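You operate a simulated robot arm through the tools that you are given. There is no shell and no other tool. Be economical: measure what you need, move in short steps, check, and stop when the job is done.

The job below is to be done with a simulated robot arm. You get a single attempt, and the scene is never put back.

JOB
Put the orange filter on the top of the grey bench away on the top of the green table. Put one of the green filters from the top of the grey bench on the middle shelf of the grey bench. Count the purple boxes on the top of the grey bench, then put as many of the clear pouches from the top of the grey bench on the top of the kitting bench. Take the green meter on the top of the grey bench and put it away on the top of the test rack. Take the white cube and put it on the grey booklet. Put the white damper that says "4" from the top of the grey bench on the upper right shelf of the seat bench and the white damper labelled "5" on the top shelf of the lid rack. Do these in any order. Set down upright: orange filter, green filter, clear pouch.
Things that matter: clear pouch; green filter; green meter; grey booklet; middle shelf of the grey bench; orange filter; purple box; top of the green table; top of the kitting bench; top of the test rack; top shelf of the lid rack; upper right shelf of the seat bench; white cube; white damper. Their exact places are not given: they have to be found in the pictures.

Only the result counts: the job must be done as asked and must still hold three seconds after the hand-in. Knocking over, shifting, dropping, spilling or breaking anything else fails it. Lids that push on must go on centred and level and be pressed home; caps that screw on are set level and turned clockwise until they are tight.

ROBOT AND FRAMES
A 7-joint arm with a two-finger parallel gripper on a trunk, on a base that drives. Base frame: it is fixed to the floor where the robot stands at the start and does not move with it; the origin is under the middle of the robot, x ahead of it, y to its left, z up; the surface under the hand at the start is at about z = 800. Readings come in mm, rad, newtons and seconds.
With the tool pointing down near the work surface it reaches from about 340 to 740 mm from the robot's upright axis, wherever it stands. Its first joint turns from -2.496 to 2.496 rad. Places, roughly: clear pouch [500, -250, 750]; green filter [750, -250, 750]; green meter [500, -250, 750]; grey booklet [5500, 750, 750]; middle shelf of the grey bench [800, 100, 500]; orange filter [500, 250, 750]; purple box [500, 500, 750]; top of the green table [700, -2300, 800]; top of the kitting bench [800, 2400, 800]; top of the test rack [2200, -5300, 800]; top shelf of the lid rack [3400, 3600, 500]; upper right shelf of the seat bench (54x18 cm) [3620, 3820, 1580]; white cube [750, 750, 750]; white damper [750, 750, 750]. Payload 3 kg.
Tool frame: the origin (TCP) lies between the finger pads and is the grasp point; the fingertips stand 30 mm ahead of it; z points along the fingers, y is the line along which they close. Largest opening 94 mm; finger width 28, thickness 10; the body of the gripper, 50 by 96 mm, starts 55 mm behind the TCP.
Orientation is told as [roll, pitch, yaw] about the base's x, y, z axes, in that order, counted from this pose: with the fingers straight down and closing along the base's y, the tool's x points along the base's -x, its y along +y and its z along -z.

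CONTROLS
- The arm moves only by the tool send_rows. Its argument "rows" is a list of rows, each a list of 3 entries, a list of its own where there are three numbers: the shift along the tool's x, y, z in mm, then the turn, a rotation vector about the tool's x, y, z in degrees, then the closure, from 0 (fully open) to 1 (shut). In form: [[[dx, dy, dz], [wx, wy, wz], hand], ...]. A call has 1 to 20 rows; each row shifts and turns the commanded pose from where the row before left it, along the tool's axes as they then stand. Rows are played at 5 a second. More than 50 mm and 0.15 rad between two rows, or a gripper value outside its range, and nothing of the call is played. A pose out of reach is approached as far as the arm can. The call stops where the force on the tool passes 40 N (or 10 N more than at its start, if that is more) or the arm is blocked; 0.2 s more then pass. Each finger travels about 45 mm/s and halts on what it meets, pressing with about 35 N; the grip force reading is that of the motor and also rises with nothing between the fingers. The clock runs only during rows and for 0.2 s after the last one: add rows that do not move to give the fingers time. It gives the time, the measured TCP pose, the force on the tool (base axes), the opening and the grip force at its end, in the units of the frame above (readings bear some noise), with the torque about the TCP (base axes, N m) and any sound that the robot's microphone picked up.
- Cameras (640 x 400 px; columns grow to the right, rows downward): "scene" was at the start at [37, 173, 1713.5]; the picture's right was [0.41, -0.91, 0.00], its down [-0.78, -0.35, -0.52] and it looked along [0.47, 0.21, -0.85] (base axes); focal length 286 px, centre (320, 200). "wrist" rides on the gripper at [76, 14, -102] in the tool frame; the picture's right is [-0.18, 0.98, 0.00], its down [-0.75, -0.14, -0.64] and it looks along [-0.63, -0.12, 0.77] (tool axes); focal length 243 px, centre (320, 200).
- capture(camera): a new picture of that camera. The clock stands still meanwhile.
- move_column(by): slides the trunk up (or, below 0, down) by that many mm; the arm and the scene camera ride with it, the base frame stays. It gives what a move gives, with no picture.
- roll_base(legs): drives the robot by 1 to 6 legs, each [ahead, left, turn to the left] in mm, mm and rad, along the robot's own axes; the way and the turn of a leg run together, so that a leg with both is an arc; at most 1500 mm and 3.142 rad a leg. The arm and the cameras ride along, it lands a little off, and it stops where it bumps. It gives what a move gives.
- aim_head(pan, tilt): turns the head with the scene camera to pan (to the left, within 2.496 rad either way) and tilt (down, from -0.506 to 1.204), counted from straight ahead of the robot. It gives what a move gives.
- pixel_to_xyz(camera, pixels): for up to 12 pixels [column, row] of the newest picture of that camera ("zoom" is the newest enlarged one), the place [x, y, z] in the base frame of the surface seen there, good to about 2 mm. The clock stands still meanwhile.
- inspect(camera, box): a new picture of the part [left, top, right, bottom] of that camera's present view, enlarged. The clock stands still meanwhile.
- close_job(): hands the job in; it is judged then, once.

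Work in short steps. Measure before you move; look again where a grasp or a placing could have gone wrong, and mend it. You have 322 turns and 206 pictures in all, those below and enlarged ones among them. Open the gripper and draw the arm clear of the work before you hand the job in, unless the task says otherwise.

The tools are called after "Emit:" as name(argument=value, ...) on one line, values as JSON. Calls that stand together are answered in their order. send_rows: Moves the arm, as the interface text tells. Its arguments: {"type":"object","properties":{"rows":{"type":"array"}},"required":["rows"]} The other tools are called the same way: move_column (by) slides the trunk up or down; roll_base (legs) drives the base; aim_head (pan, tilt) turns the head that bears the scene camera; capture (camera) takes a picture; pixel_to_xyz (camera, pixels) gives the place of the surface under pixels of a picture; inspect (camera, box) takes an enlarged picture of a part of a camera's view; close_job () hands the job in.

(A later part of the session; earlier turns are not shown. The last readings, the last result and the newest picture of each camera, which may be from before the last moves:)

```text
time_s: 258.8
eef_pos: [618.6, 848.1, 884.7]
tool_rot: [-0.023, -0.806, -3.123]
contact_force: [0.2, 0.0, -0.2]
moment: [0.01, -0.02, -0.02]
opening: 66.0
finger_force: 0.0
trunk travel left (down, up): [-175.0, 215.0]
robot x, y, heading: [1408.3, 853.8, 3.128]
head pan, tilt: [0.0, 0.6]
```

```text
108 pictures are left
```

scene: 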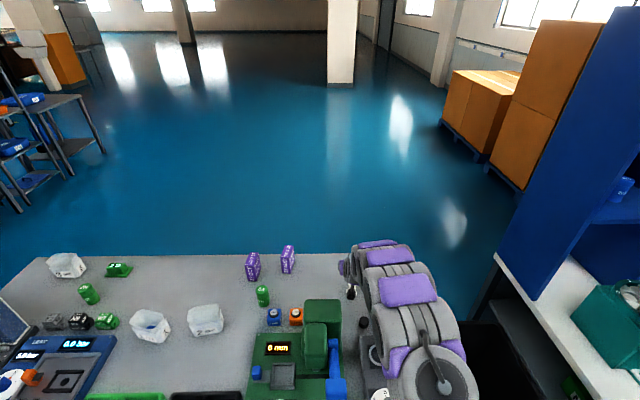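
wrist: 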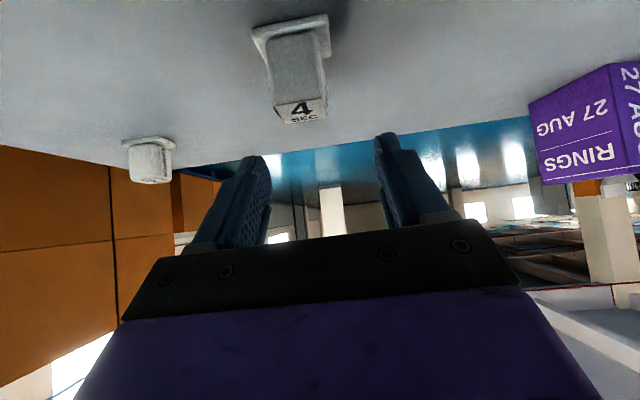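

Emit:
send_rows(rows=[[[0, -5.5, 0], [0, 0, 0], 0.3], [[15, 0, 14], [0, 0, 0], 0.3], [[14, 0, 13.5], [0, 0, 0], 0.3], [[0, 0, 0], [0, 0, 0], 0.3]])

Emit:
inspect(camera="wrist", box=[200, 60, 440, 240])

```text
time_s: 259.8
eef_pos: [619.4, 857.2, 843.7]
tool_rot: [-0.02, -0.808, -3.127]
contact_force: [0.1, 0.2, 0.3]
moment: [0.0, 0.01, 0.03]
opening: 65.9
finger_force: 0.0
trunk travel left (down, up): [-175.0, 215.0]
robot x, y, heading: [1406.9, 858.6, 3.132]
head pan, tilt: [0.0, 0.6]
```

```text
2.22 times, centred on (320, 150) of wrist
```

zoom: 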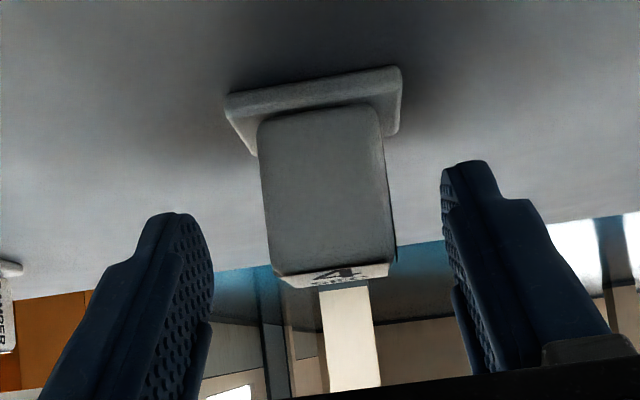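

Well centred between the fingers. I close and lift.

Emit:
send_rows(rows=[[[0, 1, 0], [0, 0, 0], 0.45], [[0, 0, 0], [0, 0, 0], 0.6], [[0, 0, 0], [0, 0, 0], 0.7], [[0, 0, 0], [0, 0, 0], 0.77], [[0, 0, 0], [0, 0, 0], 0.8], [[0, 0, 0], [0, 0, 0], 0.8], [[-15, 0, -14], [0, 0, 0], 0.8], [[-35, 0, -34], [0, 0, 0], 0.8], [[-35, 0, -34], [0, 0, 0], 0.8], [[-35, 0, -34], [0, 0, 0], 0.8], [[-35, 0, -34], [0, 0, 0], 0.8], [[-10, 0, -10], [0, 0, 0], 0.8], [[0, 0, 0], [0, 0, 0], 0.8]])

Emit:
capture(camera="wrist")

```text
time_s: 262.6
eef_pos: [621.6, 854.4, 1073.7]
tool_rot: [-0.016, -0.808, -3.126]
contact_force: [0.5, 0.1, -0.9]
moment: [0.0, 0.04, 0.03]
opening: 31.4
finger_force: 35.1
trunk travel left (down, up): [-175.0, 215.0]
robot x, y, heading: [1409.3, 855.9, 3.129]
head pan, tilt: [0.0, 0.6]
```

```text
106 pictures are left
```

wrist: 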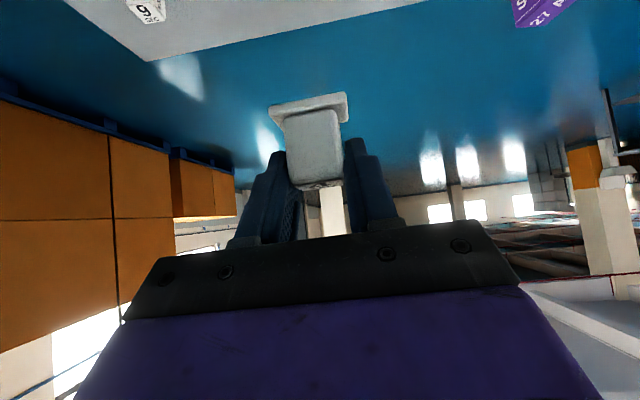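

Held. I back off, turn, and drive to the seat bench again.

Emit:
roll_base(legs=[[-430, 0, 0], [0, 0, -1.56], [1350, 0, 0], [0, -1400, 0], [0, -500, 0]])

Emit:
move_column(by=213)

```text
time_s: 284.5
eef_pos: [3687.1, 3017.0, 1072.7]
tool_rot: [-0.029, -0.807, 1.618]
contact_force: [-0.9, 0.6, 0.4]
moment: [0.01, -0.04, -0.03]
opening: 31.3
finger_force: 35.2
trunk travel left (down, up): [-175.0, 215.0]
robot x, y, heading: [3713.7, 2234.3, 1.581]
head pan, tilt: [0.0, 0.6]
```

```text
time_s: 286.8
eef_pos: [3697.9, 3015.5, 1288.3]
tool_rot: [-0.016, -0.811, 1.607]
contact_force: [0.4, -0.9, -0.2]
moment: [-0.03, -0.01, 0.01]
opening: 31.1
finger_force: 35.1
trunk travel left (down, up): [-388.0, 2.0]
robot x, y, heading: [3713.8, 2233.7, 1.58]
head pan, tilt: [0.0, 0.6]
```

Trunk is up. I raise the arm while drawing it in a little.

Emit:
send_rows(rows=[[[-12.5, 0, -46.3], [0, 0, 0], 0.8], [[-12.5, 0, -46.3], [0, 0, 0], 0.8], [[-12.5, 0, -46.3], [0, 0, 0], 0.8], [[-12.5, 0, -46.3], [0, 0, 0], 0.8], [[-34.7, 0, -33.2], [0, 0, 0], 0.8], [[-34.7, 0, -33.2], [0, 0, 0], 0.8], [[0, 0, 0], [0, 0, 0], 0.8]])

```text
time_s: 288.4
eef_pos: [3698.3, 2916.5, 1548.6]
tool_rot: [-0.013, -0.81, 1.608]
contact_force: [0.2, 0.1, -0.8]
moment: [-0.01, 0.02, -0.02]
opening: 31.4
finger_force: 34.8
trunk travel left (down, up): [-388.0, 2.0]
robot x, y, heading: [3709.5, 2232.9, 1.58]
head pan, tilt: [0.0, 0.6]
```

Emit:
send_rows(rows=[[[-34.7, 0, -33.2], [0, 0, 0], 0.8], [[-34.7, 0, -33.2], [0, 0, 0], 0.8], [[0, 0, 0], [0, 0, 0], 0.8]])

Emit:
capture(camera="wrist")

```text
time_s: 289.2
eef_pos: [3697.4, 2916.0, 1644.6]
tool_rot: [-0.018, -0.808, 1.607]
contact_force: [0.0, -0.2, -0.2]
moment: [-0.01, 0.01, -0.01]
opening: 31.2
finger_force: 35.0
trunk travel left (down, up): [-388.0, 2.0]
robot x, y, heading: [3713.9, 2232.5, 1.578]
head pan, tilt: [0.0, 0.6]
```

```text
105 pictures are left
```

wrist: 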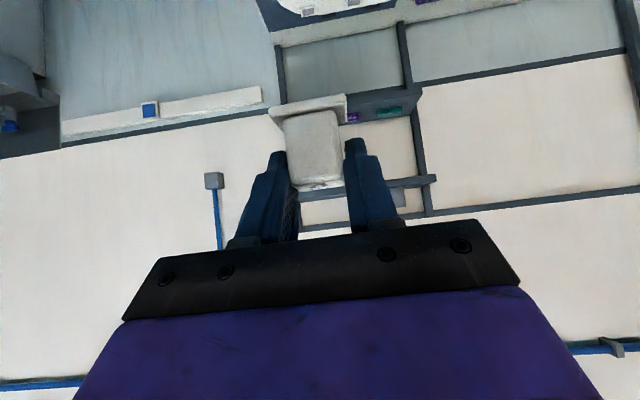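

I extend 120 mm to test the reach at this height.

Emit:
send_rows(rows=[[[-27.6, 0, 29], [0, 0, 0], 0.8], [[-27.6, 0, 29], [0, 0, 0], 0.8], [[-27.6, 0, 29], [0, 0, 0], 0.8], [[0, 0, 0], [0, 0, 0], 0.8]])

```text
time_s: 290.2
eef_pos: [3696.4, 3033.0, 1646.0]
tool_rot: [-0.017, -0.813, 1.607]
contact_force: [-0.6, -0.7, -0.2]
moment: [-0.04, 0.02, -0.03]
opening: 31.0
finger_force: 35.3
trunk travel left (down, up): [-388.0, 2.0]
robot x, y, heading: [3713.6, 2230.6, 1.578]
head pan, tilt: [0.0, 0.6]
```

Reach is fine. I shift right 70 mm and drive ahead 600 mm.

Emit:
roll_base(legs=[[0, -65, 0], [600, 0, 0]])

Emit:
capture(camera="wrist")

Emit:
aim_head(pan=0.0, tilt=0.5)

Emit:
capture(camera="scene")

```text
time_s: 294.2
eef_pos: [3743.3, 3653.6, 1640.9]
tool_rot: [-0.03, -0.805, 1.615]
contact_force: [-0.8, 0.5, -1.9]
moment: [0.01, -0.05, -0.04]
opening: 31.0
finger_force: 35.3
trunk travel left (down, up): [-388.0, 2.0]
robot x, y, heading: [3774.2, 2852.0, 1.574]
head pan, tilt: [0.0, 0.6]
```

```text
104 pictures are left
```

wrist: 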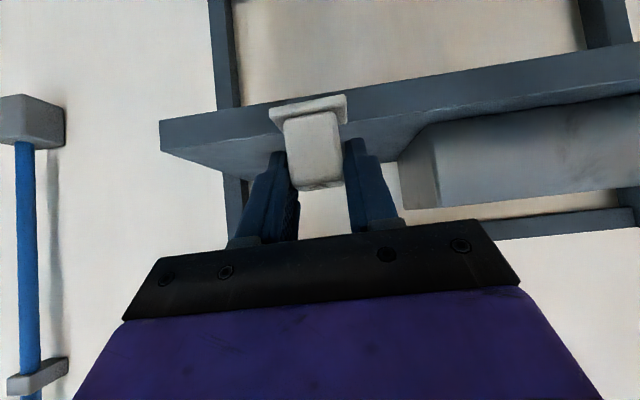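

```text
time_s: 294.9
eef_pos: [3730.3, 3648.9, 1642.5]
tool_rot: [-0.033, -0.809, 1.625]
contact_force: [-2.2, 0.0, -0.3]
moment: [-0.04, -0.11, -0.11]
opening: 31.1
finger_force: 35.1
trunk travel left (down, up): [-388.0, 2.0]
robot x, y, heading: [3767.0, 2848.7, 1.578]
head pan, tilt: [0.0, 0.499]
```

```text
103 pictures are left
```

scene: 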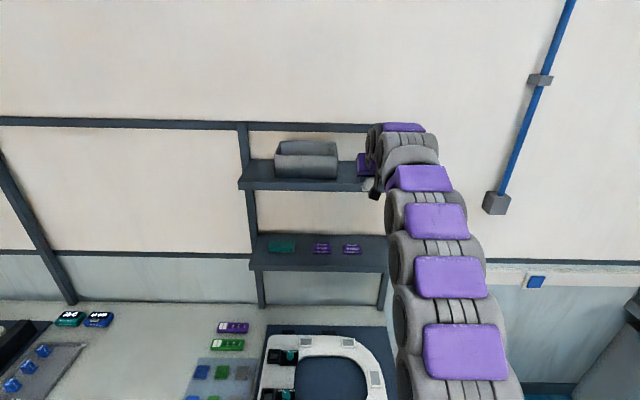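

Emit:
pixel_to_xyz(camera="wrist", pixels=[[402, 170], [398, 150], [250, 115], [230, 130], [165, 135], [350, 115], [380, 130]])

Emit:
send_rows(rows=[[[0, 0, 0], [0, 0, 0], 0.8], [[0, 0, 0], [0, 0, 0], 0.8], [[0, 0, 0], [0, 0, 0], 0.8]])

```text
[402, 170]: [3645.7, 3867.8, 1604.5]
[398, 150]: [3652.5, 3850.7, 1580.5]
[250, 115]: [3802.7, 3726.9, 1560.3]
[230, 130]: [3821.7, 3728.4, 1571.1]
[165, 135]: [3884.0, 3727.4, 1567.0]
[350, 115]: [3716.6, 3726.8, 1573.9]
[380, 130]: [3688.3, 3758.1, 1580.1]
```

```text
time_s: 295.9
eef_pos: [3704.2, 3644.4, 1645.2]
tool_rot: [-0.058, -0.816, 1.642]
contact_force: [-0.2, 0.7, 0.0]
moment: [0.0, -0.06, -0.06]
opening: 31.1
finger_force: 34.8
trunk travel left (down, up): [-388.0, 2.0]
robot x, y, heading: [3760.5, 2848.5, 1.58]
head pan, tilt: [0.0, 0.499]
stopped in row 3: the arm was blocked; the commanded pose is now the measured one
```

The arm settled at x=3704. I shift the base right 60 mm and ahead 110 mm, watching readings.

Emit:
roll_base(legs=[[0, -60, 0], [110, 0, 0]])

Emit:
send_rows(rows=[[[0, 0, 0], [0, 0, 0], 0.8], [[0, 0, 0], [0, 0, 0], 0.8]])

Emit:
capture(camera="wrist")

```text
time_s: 297.7
eef_pos: [3792.8, 3755.6, 1646.5]
tool_rot: [-0.034, -0.818, 1.627]
contact_force: [0.6, -0.4, -0.8]
moment: [0.01, 0.05, 0.01]
opening: 31.2
finger_force: 34.7
trunk travel left (down, up): [-388.0, 2.0]
robot x, y, heading: [3823.8, 2960.3, 1.582]
head pan, tilt: [0.0, 0.499]
```

```text
time_s: 298.5
eef_pos: [3840.2, 3752.3, 1647.1]
tool_rot: [0.0, -0.82, 1.594]
contact_force: [1.3, -0.1, -1.1]
moment: [0.03, 0.01, 0.02]
opening: 31.2
finger_force: 35.0
trunk travel left (down, up): [-388.0, 2.0]
robot x, y, heading: [3838.4, 2958.9, 1.574]
head pan, tilt: [0.0, 0.499]
stopped in row 2: the arm was blocked; the commanded pose is now the measured one
```

```text
102 pictures are left
```

wrist: 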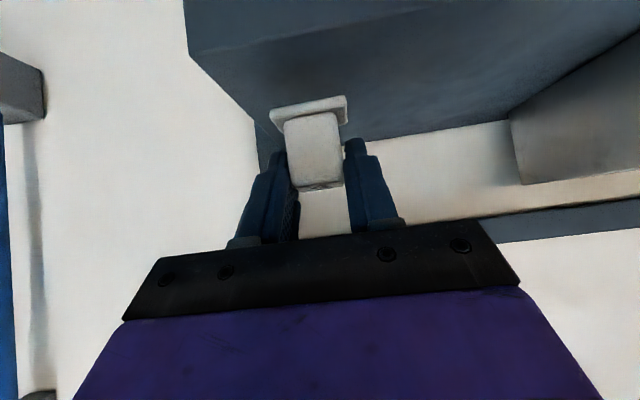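

Emit:
send_rows(rows=[[[0, 0, 0], [0, 0, 0], 0.8], [[0, 0, 0], [0, 0, 0], 0.8]])

Emit:
send_rows(rows=[[[0, 0, 0], [0, 0, 0], 0.8], [[0, 0, 0], [0, 0, 0], 0.8], [[0, 0, 0], [0, 0, 0], 0.8], [[0, 0, 0], [0, 0, 0], 0.8]])

```text
time_s: 299.1
eef_pos: [3819.4, 3748.5, 1650.6]
tool_rot: [-0.017, -0.823, 1.608]
contact_force: [0.2, 0.1, -0.4]
moment: [-0.03, 0.03, 0.04]
opening: 31.1
finger_force: 34.4
trunk travel left (down, up): [-388.0, 2.0]
robot x, y, heading: [3839.6, 2958.4, 1.578]
head pan, tilt: [0.0, 0.499]
```

```text
time_s: 300.3
eef_pos: [3867.3, 3745.9, 1651.3]
tool_rot: [0.017, -0.826, 1.572]
contact_force: [1.9, 0.4, 0.9]
moment: [0.01, 0.08, 0.1]
opening: 31.3
finger_force: 34.6
trunk travel left (down, up): [-388.0, 2.0]
robot x, y, heading: [3848.0, 2960.0, 1.575]
head pan, tilt: [0.0, 0.499]
stopped in row 4: the arm was blocked; the commanded pose is now the measured one
```

The extended arm sways sideways. I back off 150 mm to be safe and retract to find a steadier posture.

Emit:
roll_base(legs=[[-150, 0, 0]])

Emit:
send_rows(rows=[[[20, 0, -21], [0, 0, 0], 0.8], [[20, 0, -21], [0, 0, 0], 0.8], [[0, 0, 0], [0, 0, 0], 0.8]])

Emit:
send_rows(rows=[[[0, 0, 0], [0, 0, 0], 0.8], [[0, 0, 0], [0, 0, 0], 0.8], [[0, 0, 0], [0, 0, 0], 0.8]])

Emit:
send_rows(rows=[[[0, 0, 0], [0, 0, 0], 0.8], [[0, 0, 0], [0, 0, 0], 0.8]])

```text
time_s: 301.6
eef_pos: [3803.2, 3597.3, 1651.0]
tool_rot: [-0.035, -0.825, 1.616]
contact_force: [-1.6, 0.2, 0.4]
moment: [0.02, -0.08, -0.1]
opening: 31.0
finger_force: 35.2
trunk travel left (down, up): [-388.0, 2.0]
robot x, y, heading: [3837.5, 2809.7, 1.58]
head pan, tilt: [0.0, 0.499]
```

```text
time_s: 302.6
eef_pos: [3838.8, 3533.1, 1651.9]
tool_rot: [-0.003, -0.826, 1.593]
contact_force: [-0.2, -0.2, -0.3]
moment: [-0.02, 0.01, 0.04]
opening: 31.3
finger_force: 34.8
trunk travel left (down, up): [-388.0, 2.0]
robot x, y, heading: [3833.4, 2811.4, 1.574]
head pan, tilt: [0.0, 0.499]
stopped in row 3: the arm was blocked; the commanded pose is now the measured one
```

```text
time_s: 303.4
eef_pos: [3818.2, 3534.1, 1652.8]
tool_rot: [-0.016, -0.828, 1.606]
contact_force: [0.1, 0.2, -0.1]
moment: [0.01, -0.03, -0.01]
opening: 31.4
finger_force: 34.6
trunk travel left (down, up): [-388.0, 2.0]
robot x, y, heading: [3832.4, 2812.0, 1.571]
head pan, tilt: [0.0, 0.499]
```

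```text
time_s: 304.0
eef_pos: [3827.9, 3533.9, 1652.8]
tool_rot: [-0.009, -0.828, 1.599]
contact_force: [-0.5, 0.4, -0.3]
moment: [0.0, 0.0, 0.03]
opening: 31.2
finger_force: 35.0
trunk travel left (down, up): [-388.0, 2.0]
robot x, y, heading: [3829.9, 2813.6, 1.578]
head pan, tilt: [0.0, 0.499]
```

It is steady at 720 mm. Tilting the tool further outward (about 64°) lowers the wrist and gains reach; I do this here and check steadiness.

Emit:
send_rows(rows=[[[0, 0, 0], [0, -5.7, 0], 0.8], [[0, 0, 0], [0, -5.7, 0], 0.8], [[0, 0, 0], [0, -5.7, 0], 0.8], [[0, 0, 0], [0, 0, 0], 0.8], [[0, 0, 0], [0, 0, 0], 0.8]])

Emit:
send_rows(rows=[[[-17.5, 0, 36], [0, 0, 0], 0.8], [[-13, 0, 27], [0, 0, 0], 0.8], [[0, 0, 0], [0, 0, 0], 0.8], [[0, 0, 0], [0, 0, 0], 0.8]])

Emit:
send_rows(rows=[[[0, 0, 0], [0, 0, 0], 0.8], [[0, 0, 0], [0, 0, 0], 0.8]])

Emit:
send_rows(rows=[[[0, 0, 0], [0, 0, 0], 0.8], [[0, 0, 0], [0, 0, 0], 0.8]])

```text
time_s: 305.2
eef_pos: [3818.9, 3533.9, 1653.5]
tool_rot: [-0.028, -1.129, 1.62]
contact_force: [-0.3, 0.4, -0.1]
moment: [-0.02, -0.01, -0.03]
opening: 31.3
finger_force: 35.2
trunk travel left (down, up): [-388.0, 2.0]
robot x, y, heading: [3832.7, 2817.2, 1.579]
head pan, tilt: [0.0, 0.499]
```

```text
time_s: 306.2
eef_pos: [3829.4, 3604.5, 1650.7]
tool_rot: [-0.01, -1.124, 1.604]
contact_force: [-0.5, 0.0, -0.7]
moment: [0.0, 0.0, 0.01]
opening: 31.2
finger_force: 34.5
trunk travel left (down, up): [-388.0, 2.0]
robot x, y, heading: [3835.8, 2810.7, 1.577]
head pan, tilt: [0.0, 0.499]
```

```text
time_s: 306.8
eef_pos: [3823.4, 3604.1, 1652.5]
tool_rot: [-0.021, -1.127, 1.612]
contact_force: [0.1, 0.4, -1.2]
moment: [0.02, -0.03, -0.02]
opening: 31.1
finger_force: 34.9
trunk travel left (down, up): [-388.0, 2.0]
robot x, y, heading: [3831.0, 2809.5, 1.577]
head pan, tilt: [0.0, 0.499]
```

```text
time_s: 307.4
eef_pos: [3847.2, 3604.1, 1653.5]
tool_rot: [0.014, -1.126, 1.582]
contact_force: [-0.4, 0.4, 0.1]
moment: [0.01, -0.02, -0.01]
opening: 31.3
finger_force: 35.2
trunk travel left (down, up): [-388.0, 2.0]
robot x, y, heading: [3831.1, 2808.5, 1.576]
head pan, tilt: [0.0, 0.499]
```

Emit:
send_rows(rows=[[[15, 0, -31], [0, 0, 0], 0.8], [[0, 0, 0], [0, 0, 0], 0.8], [[0, 0, 0], [0, 0, 0], 0.8], [[0, 0, 0], [0, 0, 0], 0.8]])

Emit:
send_rows(rows=[[[0, 0, 0], [0, 0, 0], 0.8], [[0, 0, 0], [0, 0, 0], 0.8]])

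Emit:
send_rows(rows=[[[0, 0, 0], [0, 0, 0], 0.8], [[0, 0, 0], [0, 0, 0], 0.8]])

Emit:
send_rows(rows=[[[0, 0, 0], [0, 0, 0], 0.8]])

```text
time_s: 308.4
eef_pos: [3843.0, 3567.9, 1653.6]
tool_rot: [0.006, -1.129, 1.587]
contact_force: [0.8, -0.7, -0.1]
moment: [0.0, -0.01, 0.03]
opening: 31.4
finger_force: 35.0
trunk travel left (down, up): [-388.0, 2.0]
robot x, y, heading: [3837.2, 2812.5, 1.575]
head pan, tilt: [0.0, 0.499]
```

```text
time_s: 309.0
eef_pos: [3834.6, 3570.6, 1651.6]
tool_rot: [-0.006, -1.127, 1.599]
contact_force: [0.3, 0.3, -0.9]
moment: [0.0, 0.01, 0.02]
opening: 31.4
finger_force: 35.1
trunk travel left (down, up): [-388.0, 2.0]
robot x, y, heading: [3835.4, 2813.5, 1.576]
head pan, tilt: [0.0, 0.499]
```

```text
time_s: 309.6
eef_pos: [3829.5, 3570.3, 1651.4]
tool_rot: [-0.011, -1.126, 1.604]
contact_force: [-0.1, 0.0, -0.8]
moment: [0.03, -0.03, 0.01]
opening: 31.4
finger_force: 35.2
trunk travel left (down, up): [-388.0, 2.0]
robot x, y, heading: [3833.7, 2809.0, 1.575]
head pan, tilt: [0.0, 0.499]
```

```text
time_s: 310.0
eef_pos: [3836.5, 3568.8, 1652.9]
tool_rot: [-0.004, -1.128, 1.597]
contact_force: [-0.3, 0.4, -0.7]
moment: [-0.02, -0.04, 0.0]
opening: 31.2
finger_force: 35.5
trunk travel left (down, up): [-388.0, 2.0]
robot x, y, heading: [3833.3, 2809.5, 1.575]
head pan, tilt: [0.0, 0.499]
```

Now the sway is only a few mm. I shift left 75 mm and ahead 176 mm so that the damper is over the shelf.

Emit:
roll_base(legs=[[0, 75, 0], [176, 0, 0]])

Emit:
send_rows(rows=[[[0, 0, 0], [0, 0, 0], 0.8], [[0, 0, 0], [0, 0, 0], 0.8], [[0, 0, 0], [0, 0, 0], 0.8]])

Emit:
capture(camera="wrist")

Emit:
capture(camera="scene")

```text
time_s: 312.2
eef_pos: [3847.0, 3745.6, 1650.3]
tool_rot: [0.104, -1.122, 1.492]
contact_force: [1.9, 0.3, 1.3]
moment: [-0.14, 0.04, 0.09]
opening: 31.2
finger_force: 34.8
trunk travel left (down, up): [-388.0, 2.0]
robot x, y, heading: [3776.1, 2981.7, 1.571]
head pan, tilt: [0.0, 0.499]
```

```text
time_s: 313.0
eef_pos: [3809.9, 3743.8, 1649.7]
tool_rot: [0.049, -1.127, 1.541]
contact_force: [0.8, -0.3, 0.1]
moment: [-0.02, -0.01, 0.02]
opening: 31.1
finger_force: 35.4
trunk travel left (down, up): [-388.0, 2.0]
robot x, y, heading: [3782.7, 2988.5, 1.57]
head pan, tilt: [0.0, 0.499]
```

```text
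101 pictures are left
```

wrist: 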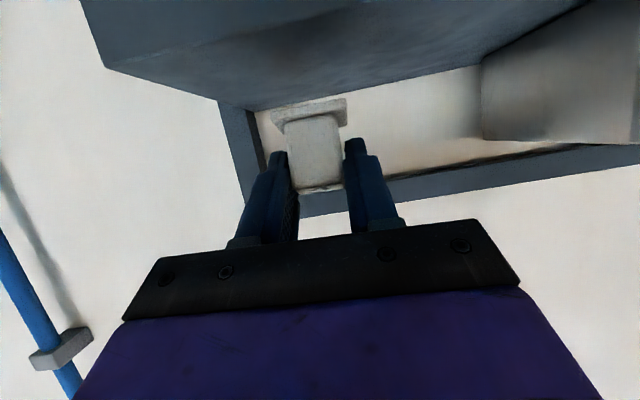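

```text
100 pictures are left
```

scene: 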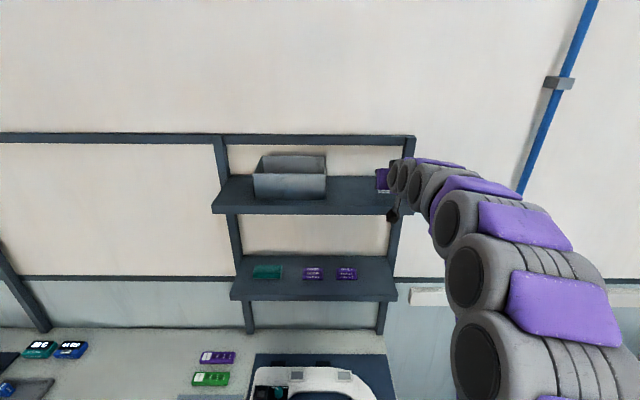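

The arm lags after the base moves; I let it settle.

Emit:
send_rows(rows=[[[0, 0, 0], [0, 0, 0], 0.8], [[0, 0, 0], [0, 0, 0], 0.8], [[0, 0, 0], [0, 0, 0], 0.8], [[0, 0, 0], [0, 0, 0], 0.8], [[0, 0, 0], [0, 0, 0], 0.8], [[0, 0, 0], [0, 0, 0], 0.8]])

Emit:
send_rows(rows=[[[0, 0, 0], [0, 0, 0], 0.8], [[0, 0, 0], [0, 0, 0], 0.8], [[0, 0, 0], [0, 0, 0], 0.8]])

```text
time_s: 314.4
eef_pos: [3780.3, 3743.1, 1651.1]
tool_rot: [0.005, -1.126, 1.583]
contact_force: [-0.9, 0.5, 0.1]
moment: [-0.07, 0.01, -0.02]
opening: 31.0
finger_force: 35.0
trunk travel left (down, up): [-388.0, 2.0]
robot x, y, heading: [3776.5, 2982.3, 1.572]
head pan, tilt: [0.0, 0.499]
```

```text
time_s: 315.2
eef_pos: [3793.3, 3743.1, 1651.6]
tool_rot: [0.026, -1.128, 1.564]
contact_force: [-1.0, -0.6, 0.4]
moment: [0.02, 0.0, 0.04]
opening: 31.3
finger_force: 34.8
trunk travel left (down, up): [-388.0, 2.0]
robot x, y, heading: [3779.9, 2983.0, 1.575]
head pan, tilt: [0.0, 0.499]
```

Emit:
send_rows(rows=[[[-3.4, 0, 7.2], [0, 0, 0], 0.8], [[9, 0, 4.3], [0, 0, 0], 0.8], [[7, 0, 3.4], [0, 0, 0], 0.8], [[0, 0, 0], [0, 0, 0], 0.8], [[0, 0, 0], [0, 0, 0], 0.8]])

Emit:
inspect(camera="wrist", box=[200, 60, 440, 240])

```text
time_s: 316.4
eef_pos: [3782.2, 3751.0, 1634.7]
tool_rot: [0.016, -1.128, 1.572]
contact_force: [-0.5, 0.6, -0.9]
moment: [0.0, -0.02, -0.08]
opening: 31.0
finger_force: 34.6
trunk travel left (down, up): [-388.0, 2.0]
robot x, y, heading: [3780.0, 2983.7, 1.573]
head pan, tilt: [0.0, 0.499]
```

```text
2.22 times, centred on (320, 150) of wrist
```

zoom: 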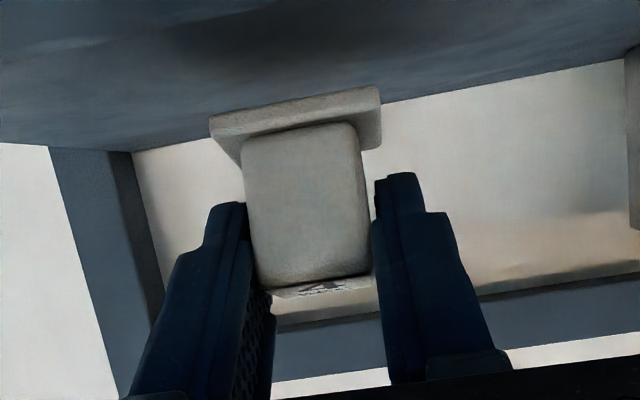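

Close above the shelf; down in 1–2 mm steps.

Emit:
send_rows(rows=[[[2.7, 0, 1.3], [0, 0, 0], 0.8], [[1.8, 0, 0.9], [0, 0, 0], 0.8], [[0, 0, 0], [0, 0, 0], 0.8]])

Emit:
send_rows(rows=[[[1.4, 0, 0.6], [0, 0, 0], 0.8], [[0, 0, 0], [0, 0, 0], 0.8]])

Emit:
send_rows(rows=[[[1.4, 0, 0.6], [0, 0, 0], 0.8], [[0, 0, 0], [0, 0, 0], 0.8]])

```text
time_s: 317.2
eef_pos: [3787.6, 3751.0, 1629.3]
tool_rot: [0.018, -1.124, 1.57]
contact_force: [-0.1, 0.3, -1.4]
moment: [-0.01, 0.02, 0.03]
opening: 31.4
finger_force: 34.9
trunk travel left (down, up): [-388.0, 2.0]
robot x, y, heading: [3780.0, 2986.5, 1.569]
head pan, tilt: [0.0, 0.499]
```

```text
time_s: 317.8
eef_pos: [3798.8, 3750.9, 1626.9]
tool_rot: [0.033, -1.126, 1.555]
contact_force: [0.1, -0.1, -0.3]
moment: [0.03, 0.0, 0.03]
opening: 31.1
finger_force: 34.5
trunk travel left (down, up): [-388.0, 2.0]
robot x, y, heading: [3781.7, 2984.2, 1.577]
head pan, tilt: [0.0, 0.499]
```

```text
time_s: 318.4
eef_pos: [3791.3, 3750.6, 1624.9]
tool_rot: [0.027, -1.124, 1.564]
contact_force: [0.4, 0.0, 0.8]
moment: [-0.01, 0.0, 0.02]
opening: 31.4
finger_force: 35.1
trunk travel left (down, up): [-388.0, 2.0]
robot x, y, heading: [3778.2, 2981.0, 1.571]
head pan, tilt: [0.0, 0.499]
```

Emit:
send_rows(rows=[[[1.4, 0, 0.6], [0, 0, 0], 0.8], [[0, 0, 0], [0, 0, 0], 0.8]])

Emit:
send_rows(rows=[[[1, 0, 0.5], [0, 0, 0], 0.8], [[0, 0, 0], [0, 0, 0], 0.8]])

Emit:
inspect(camera="wrist", box=[200, 60, 440, 240])

```text
time_s: 319.0
eef_pos: [3792.9, 3750.3, 1623.6]
tool_rot: [0.027, -1.125, 1.563]
contact_force: [0.8, 0.2, -0.7]
moment: [0.01, 0.04, 0.02]
opening: 31.3
finger_force: 34.9
trunk travel left (down, up): [-388.0, 2.0]
robot x, y, heading: [3776.7, 2984.6, 1.569]
head pan, tilt: [0.0, 0.499]
```

```text
time_s: 319.6
eef_pos: [3792.8, 3749.4, 1622.5]
tool_rot: [0.027, -1.126, 1.563]
contact_force: [0.1, 0.3, -0.6]
moment: [-0.03, -0.03, 0.02]
opening: 31.2
finger_force: 35.2
trunk travel left (down, up): [-388.0, 2.0]
robot x, y, heading: [3776.6, 2982.2, 1.566]
head pan, tilt: [0.0, 0.499]
```

```text
2.22 times, centred on (320, 150) of wrist
```

zoom: 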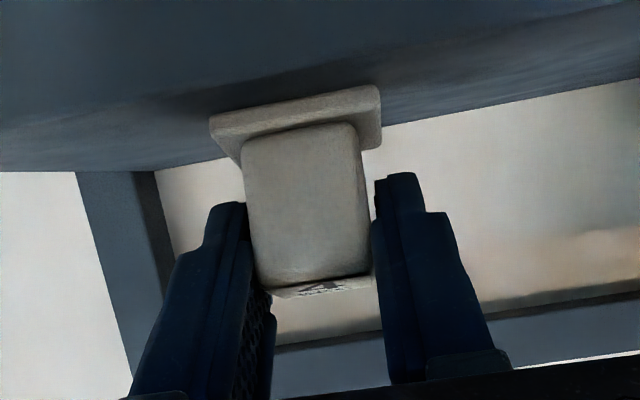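

Emit:
send_rows(rows=[[[1.8, 0, 0.9], [0, 0, 0], 0.8], [[0, 0, 0], [0, 0, 0], 0.8]])

Emit:
send_rows(rows=[[[1.4, 0, 0.6], [0, 0, 0], 0.8], [[0, 0, 0], [0, 0, 0], 0.8]])

Emit:
pixel_to_xyz(camera="zoom", pixels=[[300, 108], [300, 85], [220, 125], [370, 100], [100, 150], [300, 130]])

```text
time_s: 320.2
eef_pos: [3793.6, 3749.8, 1622.9]
tool_rot: [0.027, -1.13, 1.562]
contact_force: [-0.9, 1.9, 8.9]
moment: [0.11, -0.18, -0.01]
opening: 31.3
finger_force: 35.2
trunk travel left (down, up): [-388.0, 2.0]
robot x, y, heading: [3777.5, 2986.5, 1.57]
head pan, tilt: [0.0, 0.499]
```

```text
time_s: 320.8
eef_pos: [3793.2, 3749.3, 1622.1]
tool_rot: [0.025, -1.132, 1.562]
contact_force: [1.0, 4.5, 17.6]
moment: [0.24, -0.2, -0.02]
opening: 31.1
finger_force: 35.2
trunk travel left (down, up): [-388.0, 2.0]
robot x, y, heading: [3778.1, 2982.9, 1.575]
head pan, tilt: [0.0, 0.499]
```

```text
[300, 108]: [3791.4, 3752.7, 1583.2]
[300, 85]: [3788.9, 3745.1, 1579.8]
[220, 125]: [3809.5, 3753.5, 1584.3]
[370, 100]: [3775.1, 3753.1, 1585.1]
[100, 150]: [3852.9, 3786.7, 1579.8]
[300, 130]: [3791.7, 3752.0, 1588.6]
```

Contact. I ease up 1.5 mm and open slowly.

Emit:
send_rows(rows=[[[-1.6, 0, -0.8], [0, 0, 0], 0.8], [[0, 0, 0], [0, 0, 0], 0.7], [[0, 0, 0], [0, 0, 0], 0.6], [[0, 0, 0], [0, 0, 0], 0.5], [[0, 0, 0], [0, 0, 0], 0.4], [[0, 0, 0], [0, 0, 0], 0.35], [[0, 0, 0], [0, 0, 0], 0.35]])

Emit:
capture(camera="wrist")

```text
time_s: 322.4
eef_pos: [3792.8, 3749.9, 1621.4]
tool_rot: [0.025, -1.126, 1.562]
contact_force: [-0.4, -0.2, 1.0]
moment: [-0.02, 0.02, 0.0]
opening: 61.3
finger_force: 0.0
trunk travel left (down, up): [-388.0, 2.0]
robot x, y, heading: [3780.2, 2984.4, 1.575]
head pan, tilt: [0.0, 0.499]
```

```text
97 pictures are left
```

wrist: 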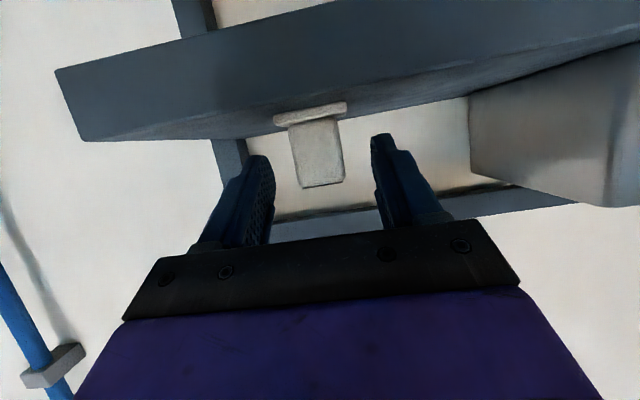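

It stands. I open fully and draw the arm back.

Emit:
send_rows(rows=[[[0, 0, 0], [0, 0, 0], 0], [[0, 0, 0], [0, 0, 0], 0], [[0, 0, 0], [0, 0, 0], 0], [[13, 0, -27], [0, 0, 0], 0], [[13, 0, -27], [0, 0, 0], 0], [[13, 0, -27], [0, 0, 0], 0], [[0, 0, 0], [0, 0, 0], 0]])

Emit:
roll_base(legs=[[-300, 0, 0]])

Emit:
capture(camera="scene")

Emit:
capture(camera="wrist")

```text
time_s: 324.0
eef_pos: [3793.9, 3661.5, 1619.4]
tool_rot: [0.025, -1.126, 1.563]
contact_force: [0.6, 0.4, -0.3]
moment: [0.03, -0.06, 0.0]
opening: 93.9
finger_force: 0.1
trunk travel left (down, up): [-388.0, 2.0]
robot x, y, heading: [3778.7, 2987.3, 1.571]
head pan, tilt: [0.0, 0.499]
```

```text
time_s: 326.0
eef_pos: [3795.2, 3361.0, 1621.0]
tool_rot: [0.028, -1.126, 1.564]
contact_force: [-0.2, -1.1, 0.4]
moment: [0.02, 0.0, 0.03]
opening: 93.8
finger_force: 0.1
trunk travel left (down, up): [-388.0, 2.0]
robot x, y, heading: [3778.6, 2686.7, 1.574]
head pan, tilt: [0.0, 0.499]
```

```text
96 pictures are left
```

scene: 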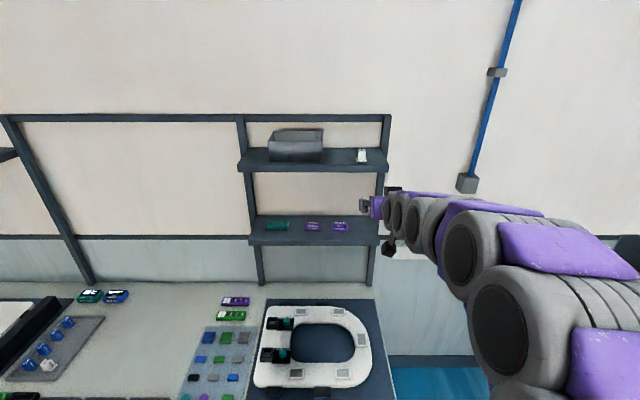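

```text
95 pictures are left
```

wrist: 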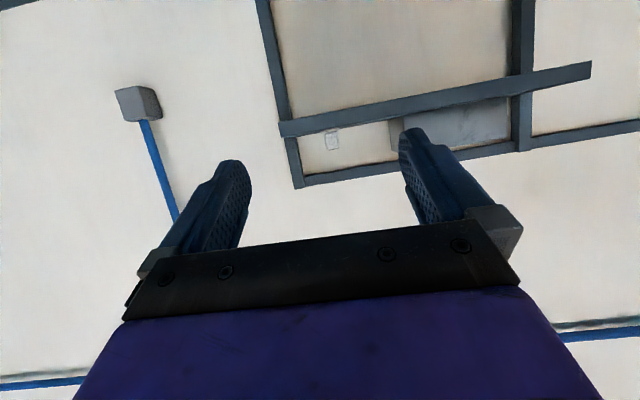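

Damper 4 stands on the upper right shelf. I lower trunk and arm and bring the tool back to vertical for the pouches.

Emit:
move_column(by=-213)

Emit:
send_rows(rows=[[[43.3, 0, 20.6], [0, 0, 0], 0], [[43.3, 0, 20.6], [0, 0, 0], 0], [[43.3, 0, 20.6], [0, 0, 0], 0], [[43.3, 0, 20.6], [0, 0, 0], 0], [[43.3, 0, 20.6], [0, 0, 0], 0], [[43.3, 0, 20.6], [0, 0, 0], 0], [[0, 0, 0], [0, 7.17, 0], 0], [[0, 0, 0], [0, 7.17, 0], 0], [[0, 0, 0], [0, 7.17, 0], 0], [[0, 0, 0], [0, 7.17, 0], 0], [[0, 0, 0], [0, 7.17, 0], 0], [[0, 0, 0], [0, 7.17, 0], 0], [[0, 0, 0], [0, 7.17, 0], 0], [[0, 0, 0], [0, 7.17, 0], 0], [[0, 0, 0], [0, 7.17, 0], 0], [[0, 0, 0], [0, 0, 0], 0]])

```text
time_s: 328.3
eef_pos: [3794.9, 3359.1, 1409.7]
tool_rot: [0.028, -1.131, 1.562]
contact_force: [0.9, 0.0, 0.2]
moment: [0.03, 0.01, 0.01]
opening: 94.0
finger_force: 0.1
trunk travel left (down, up): [-175.0, 215.0]
robot x, y, heading: [3781.6, 2688.2, 1.579]
head pan, tilt: [0.0, 0.499]
```

```text
time_s: 331.7
eef_pos: [3791.5, 3360.2, 1121.8]
tool_rot: [0.011, -0.002, 1.587]
contact_force: [-0.1, -0.3, 0.0]
moment: [-0.02, -0.02, -0.02]
opening: 94.0
finger_force: 0.1
trunk travel left (down, up): [-175.0, 215.0]
robot x, y, heading: [3781.6, 2685.1, 1.577]
head pan, tilt: [0.0, 0.499]
```

I drive back to the aisle and look at the kitting bench.

Emit:
roll_base(legs=[[-350, 0, 0], [0, 1450, 0], [0, 550, 0]])

Emit:
aim_head(pan=1.5, tilt=0.6)

Emit:
capture(camera="scene")

```text
time_s: 343.5
eef_pos: [1786.2, 2995.6, 1121.4]
tool_rot: [0.012, -0.002, 1.599]
contact_force: [-0.4, 0.3, -0.2]
moment: [0.0, 0.01, 0.01]
opening: 94.2
finger_force: 0.2
trunk travel left (down, up): [-175.0, 215.0]
robot x, y, heading: [1781.5, 2320.1, 1.585]
head pan, tilt: [0.0, 0.499]
```

```text
time_s: 345.1
eef_pos: [1784.7, 2992.9, 1123.1]
tool_rot: [0.01, -0.003, 1.599]
contact_force: [0.3, -0.2, 0.2]
moment: [0.0, 0.02, 0.01]
opening: 94.0
finger_force: 0.1
trunk travel left (down, up): [-175.0, 215.0]
robot x, y, heading: [1779.4, 2321.9, 1.587]
head pan, tilt: [1.499, 0.6]
```

```text
94 pictures are left
```

scene: 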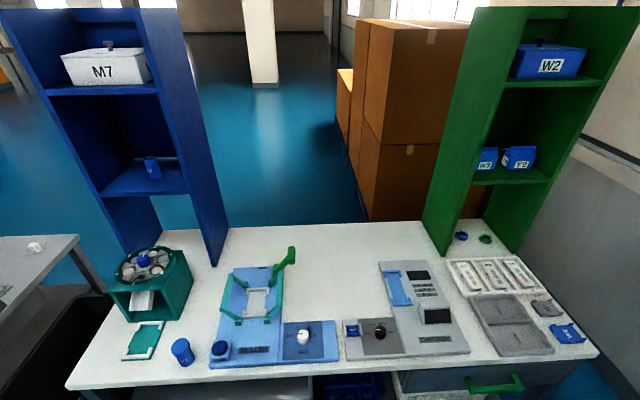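

Emit:
pixel_to_xyz(camera="scene", pixels=[[335, 250], [335, 300], [310, 330], [375, 330], [384, 265], [283, 280], [330, 230], [345, 322], [300, 380], [420, 240], [296, 255], [205, 270]])

Emit:
inspect(camera="scene", box=[80, 210, 480, 400])

```text
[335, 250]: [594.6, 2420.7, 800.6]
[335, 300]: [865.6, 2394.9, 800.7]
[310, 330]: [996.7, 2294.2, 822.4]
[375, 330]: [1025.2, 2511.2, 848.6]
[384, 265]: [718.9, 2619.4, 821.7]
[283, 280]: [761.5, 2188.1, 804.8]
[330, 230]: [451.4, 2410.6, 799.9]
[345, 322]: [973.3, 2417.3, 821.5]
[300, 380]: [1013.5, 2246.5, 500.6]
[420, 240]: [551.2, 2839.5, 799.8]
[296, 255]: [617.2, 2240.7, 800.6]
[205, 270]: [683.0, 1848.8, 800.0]
```

```text
1.60 times, centred on (280, 305) of scene
```

zoom: 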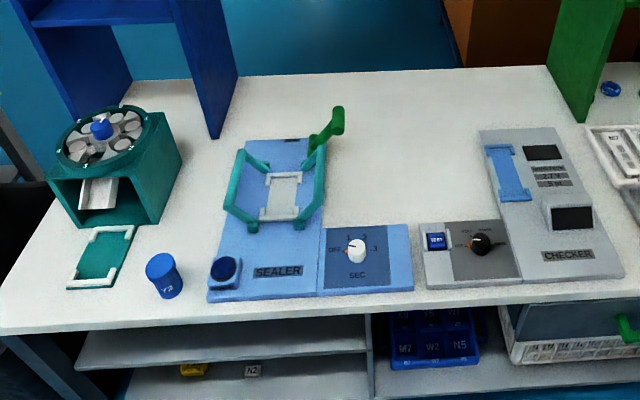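

The kitting bench has a free area x 650–900, y 2250–2580. I drive to the rear of the grey bench for the pouches.

Emit:
roll_base(legs=[[-1050, 0, 0], [-1030, 0, 0], [0, 0, 1.55], [330, 0, 0]])

Emit:
capture(camera="wrist")

```text
time_s: 361.0
eef_pos: [780.5, 265.6, 1122.1]
tool_rot: [0.012, -0.005, -3.136]
contact_force: [-0.5, 0.2, -0.2]
moment: [0.03, -0.03, 0.0]
opening: 93.9
finger_force: 0.0
trunk travel left (down, up): [-175.0, 215.0]
robot x, y, heading: [1453.9, 245.7, 3.13]
head pan, tilt: [1.499, 0.6]
```

```text
92 pictures are left
```

wrist: 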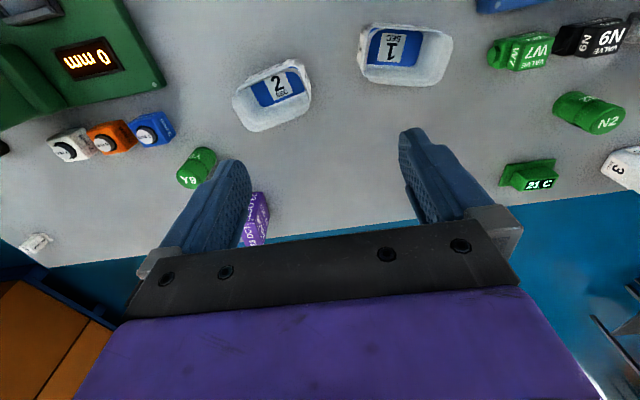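

Emit:
inspect(camera="wrist", box=[220, 10, 470, 150])

Emit:
pixel_to_xyz(camera="zoom", pixels=[[52, 190], [195, 130], [225, 220], [70, 300], [140, 150], [140, 185], [365, 60], [575, 70], [560, 180], [355, 170], [450, 90], [130, 290]])

```text
2.56 times, centred on (345, 80) of wrist
```

zoom: 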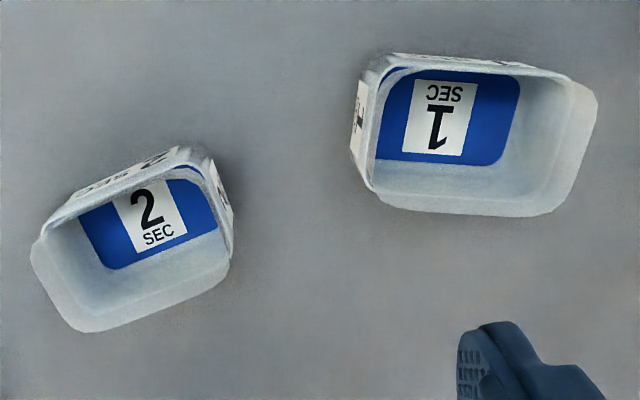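

```text
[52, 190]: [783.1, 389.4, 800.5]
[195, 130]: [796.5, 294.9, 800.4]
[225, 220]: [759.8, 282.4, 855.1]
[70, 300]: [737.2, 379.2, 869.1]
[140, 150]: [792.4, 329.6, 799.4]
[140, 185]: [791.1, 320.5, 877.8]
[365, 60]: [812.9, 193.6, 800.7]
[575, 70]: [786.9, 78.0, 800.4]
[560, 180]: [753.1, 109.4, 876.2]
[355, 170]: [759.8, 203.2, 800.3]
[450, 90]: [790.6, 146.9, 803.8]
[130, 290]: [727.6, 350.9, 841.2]
```

Emit:
inspect(camera="wrist", box=[220, 45, 330, 145])

Emit:
pixel_to_xyz(camera="zoom", pixels=[[95, 225], [330, 85], [395, 185], [400, 270], [240, 380], [115, 385], [60, 300], [55, 260], [250, 200], [230, 330], [300, 280], [200, 150]])

```text
4.00 times, centred on (275, 95) of wrist
```

zoom: 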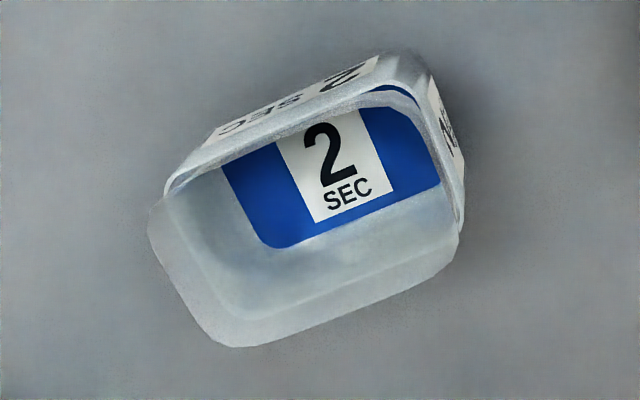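

```text
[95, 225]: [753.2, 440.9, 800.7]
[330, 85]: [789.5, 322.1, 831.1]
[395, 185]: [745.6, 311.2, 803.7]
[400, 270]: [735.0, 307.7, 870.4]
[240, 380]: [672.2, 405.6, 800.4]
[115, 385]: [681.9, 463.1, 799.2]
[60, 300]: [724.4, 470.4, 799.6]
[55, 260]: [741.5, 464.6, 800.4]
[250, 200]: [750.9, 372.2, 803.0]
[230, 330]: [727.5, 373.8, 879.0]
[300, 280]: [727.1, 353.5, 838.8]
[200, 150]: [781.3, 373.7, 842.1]
```

Emit:
pixel_to_xyz(camera="zoom", pixels=[[190, 172], [215, 158], [300, 122], [380, 90], [415, 105], [445, 165], [457, 225], [450, 248], [225, 342], [165, 260], [160, 220], [330, 305]])

```text
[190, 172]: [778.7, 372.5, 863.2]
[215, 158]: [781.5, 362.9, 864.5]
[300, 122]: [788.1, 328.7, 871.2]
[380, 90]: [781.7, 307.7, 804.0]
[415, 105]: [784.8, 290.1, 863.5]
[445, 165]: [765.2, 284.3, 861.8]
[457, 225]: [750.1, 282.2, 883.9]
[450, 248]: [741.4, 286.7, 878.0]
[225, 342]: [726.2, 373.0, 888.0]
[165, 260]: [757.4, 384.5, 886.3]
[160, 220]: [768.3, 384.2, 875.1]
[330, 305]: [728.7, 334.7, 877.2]
```

Pouch 2: rim at z≈883, narrow outer width about 56, long side about 100, turned ~10°, centre ≈(757,334). I turn the tool 80° so that the fingers close across the narrow side, above it.

Emit:
send_rows(rows=[[[-12, -34, 20], [0, 0, 0], 0], [[-11, -34, 20], [0, 0, 0], 0], [[0, 0, 30], [0, 0, 8], 0], [[0, 0, 30], [0, 0, 8], 0], [[0, 0, 0], [0, 0, 8], 0], [[0, 0, 0], [0, 0, 8], 0], [[0, 0, 0], [0, 0, 8], 0], [[0, 0, 0], [0, 0, 8], 0], [[0, 0, 0], [0, 0, 8], 0], [[0, 0, 0], [0, 0, 8], 0], [[0, 0, 0], [0, 0, 8], 0], [[0, 0, 0], [0, 0, 8], 0], [[0, 0, 0], [0, 0, 0], 0]])

Emit:
capture(camera="wrist")

```text
time_s: 363.8
eef_pos: [761.1, 330.7, 1022.7]
tool_rot: [0.008, 0.012, 1.75]
contact_force: [-1.1, 0.9, -0.2]
moment: [-0.01, -0.03, 0.01]
opening: 94.0
finger_force: 0.1
trunk travel left (down, up): [-175.0, 215.0]
robot x, y, heading: [1452.8, 243.5, 3.136]
head pan, tilt: [1.499, 0.6]
```

```text
89 pictures are left
```

wrist: 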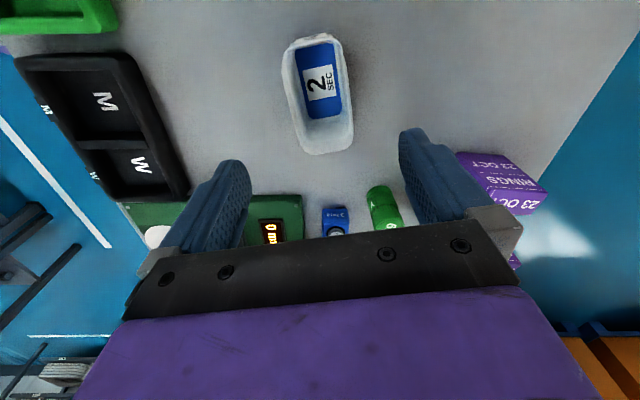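

Emit:
inspect(camera="wrist", box=[265, 25, 375, 165])

Emit:
pixel_to_xyz(camera="wrist", pixels=[[286, 65], [285, 75], [292, 120], [300, 148], [330, 152], [350, 135], [349, 100], [343, 60], [338, 42], [310, 37], [290, 45]])

```text
2.86 times, centred on (320, 95) of wrist
```

zoom: 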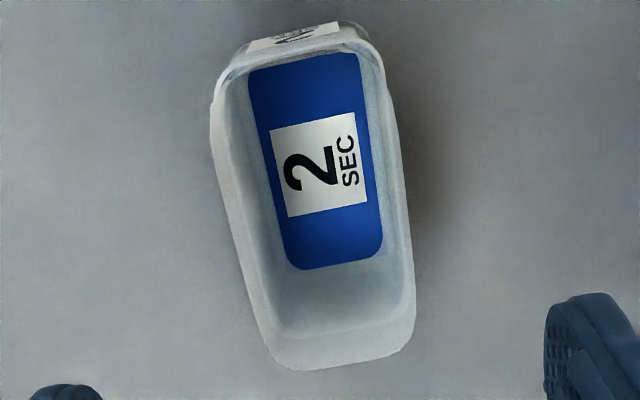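

```text
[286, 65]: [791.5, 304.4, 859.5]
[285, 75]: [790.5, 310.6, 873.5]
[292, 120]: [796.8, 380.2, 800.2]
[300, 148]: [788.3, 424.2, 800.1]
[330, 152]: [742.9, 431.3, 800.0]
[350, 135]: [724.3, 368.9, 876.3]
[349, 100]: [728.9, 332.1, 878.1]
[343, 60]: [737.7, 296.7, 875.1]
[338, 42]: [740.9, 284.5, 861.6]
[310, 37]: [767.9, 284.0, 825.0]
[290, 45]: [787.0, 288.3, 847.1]
```

Rim edges confirm centre (758.5,334). I descend to grip 15 mm below the rim.

Emit:
send_rows(rows=[[[-3.7, 1.9, 30], [0, 0, 0], 0], [[0, 0, 40], [0, 0, 0], 0], [[0, 0, 45], [0, 0, 0], 0], [[0, 0, 37], [0, 0, 0], 0], [[0, 0, 0], [0, 0, 0], 0]])

Emit:
capture(camera="wrist")

```text
time_s: 365.0
eef_pos: [757.7, 333.2, 871.6]
tool_rot: [0.008, 0.009, 1.751]
contact_force: [-0.4, -0.2, -0.1]
moment: [0.01, -0.03, -0.02]
opening: 94.1
finger_force: 0.0
trunk travel left (down, up): [-175.0, 215.0]
robot x, y, heading: [1455.0, 243.5, 3.135]
head pan, tilt: [1.499, 0.6]
```

```text
87 pictures are left
```

wrist: 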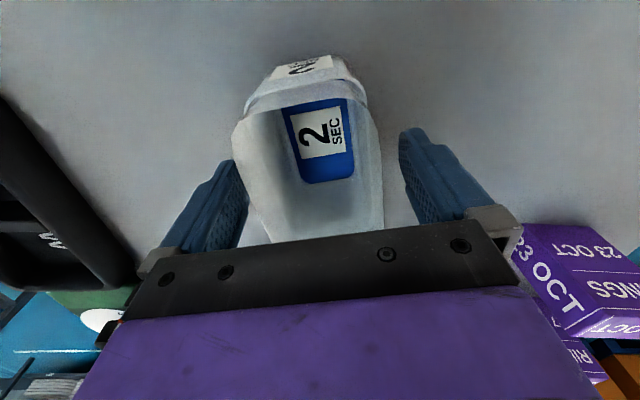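

Pouch lies between the fingers. I close gently in steps.

Emit:
send_rows(rows=[[[0, 0, 0], [0, 0, 0], 0.2], [[0, 0, 0], [0, 0, 0], 0.3], [[0, 0, 0], [0, 0, 0], 0.35], [[0, 0, 0], [0, 0, 0], 0.4], [[0, 0, 0], [0, 0, 0], 0.43], [[0, 0, 0], [0, 0, 0], 0.43]])

Emit:
capture(camera="wrist")

```text
time_s: 366.4
eef_pos: [758.6, 332.8, 872.0]
tool_rot: [0.01, 0.011, 1.75]
contact_force: [-0.2, -0.8, 0.1]
moment: [0.0, -0.03, 0.01]
opening: 56.6
finger_force: 35.0
trunk travel left (down, up): [-175.0, 215.0]
robot x, y, heading: [1455.3, 245.4, 3.134]
head pan, tilt: [1.499, 0.6]
```

```text
86 pictures are left
```

wrist: 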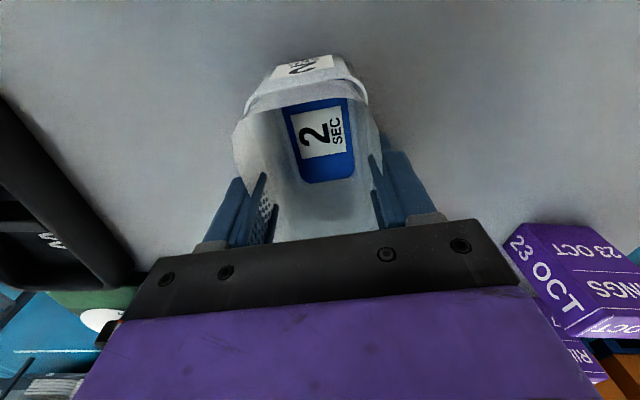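

Emit:
send_rows(rows=[[[0, 0, 0], [0, 0, 0], 0.45], [[0, 0, -10], [0, 0, 0], 0.45], [[0, 0, -30], [0, 0, 0], 0.45], [[0, 0, -40], [0, 0, 0], 0.45], [[0, 0, -45], [0, 0, 0], 0.45], [[0, 0, -45], [0, 0, 0], 0.45], [[0, 0, -30], [0, 0, 0], 0.45], [[0, 0, 0], [0, 0, 0], 0.45]])

Emit:
capture(camera="wrist")

```text
time_s: 368.2
eef_pos: [757.1, 334.8, 1070.9]
tool_rot: [0.007, 0.011, 1.75]
contact_force: [0.4, -0.5, -0.2]
moment: [-0.01, -0.03, -0.03]
opening: 56.7
finger_force: 35.2
trunk travel left (down, up): [-175.0, 215.0]
robot x, y, heading: [1455.5, 246.6, 3.128]
head pan, tilt: [1.499, 0.6]
```

```text
85 pictures are left
```

wrist: 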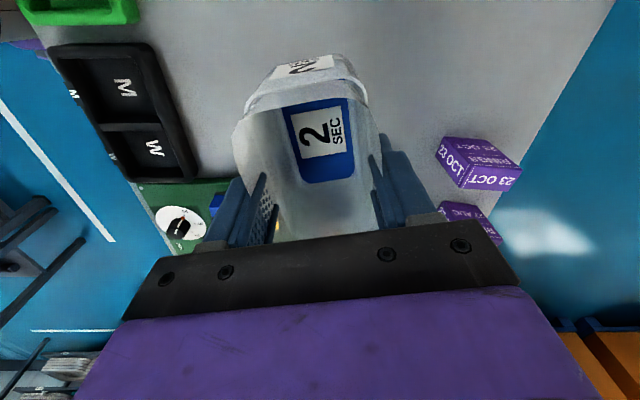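

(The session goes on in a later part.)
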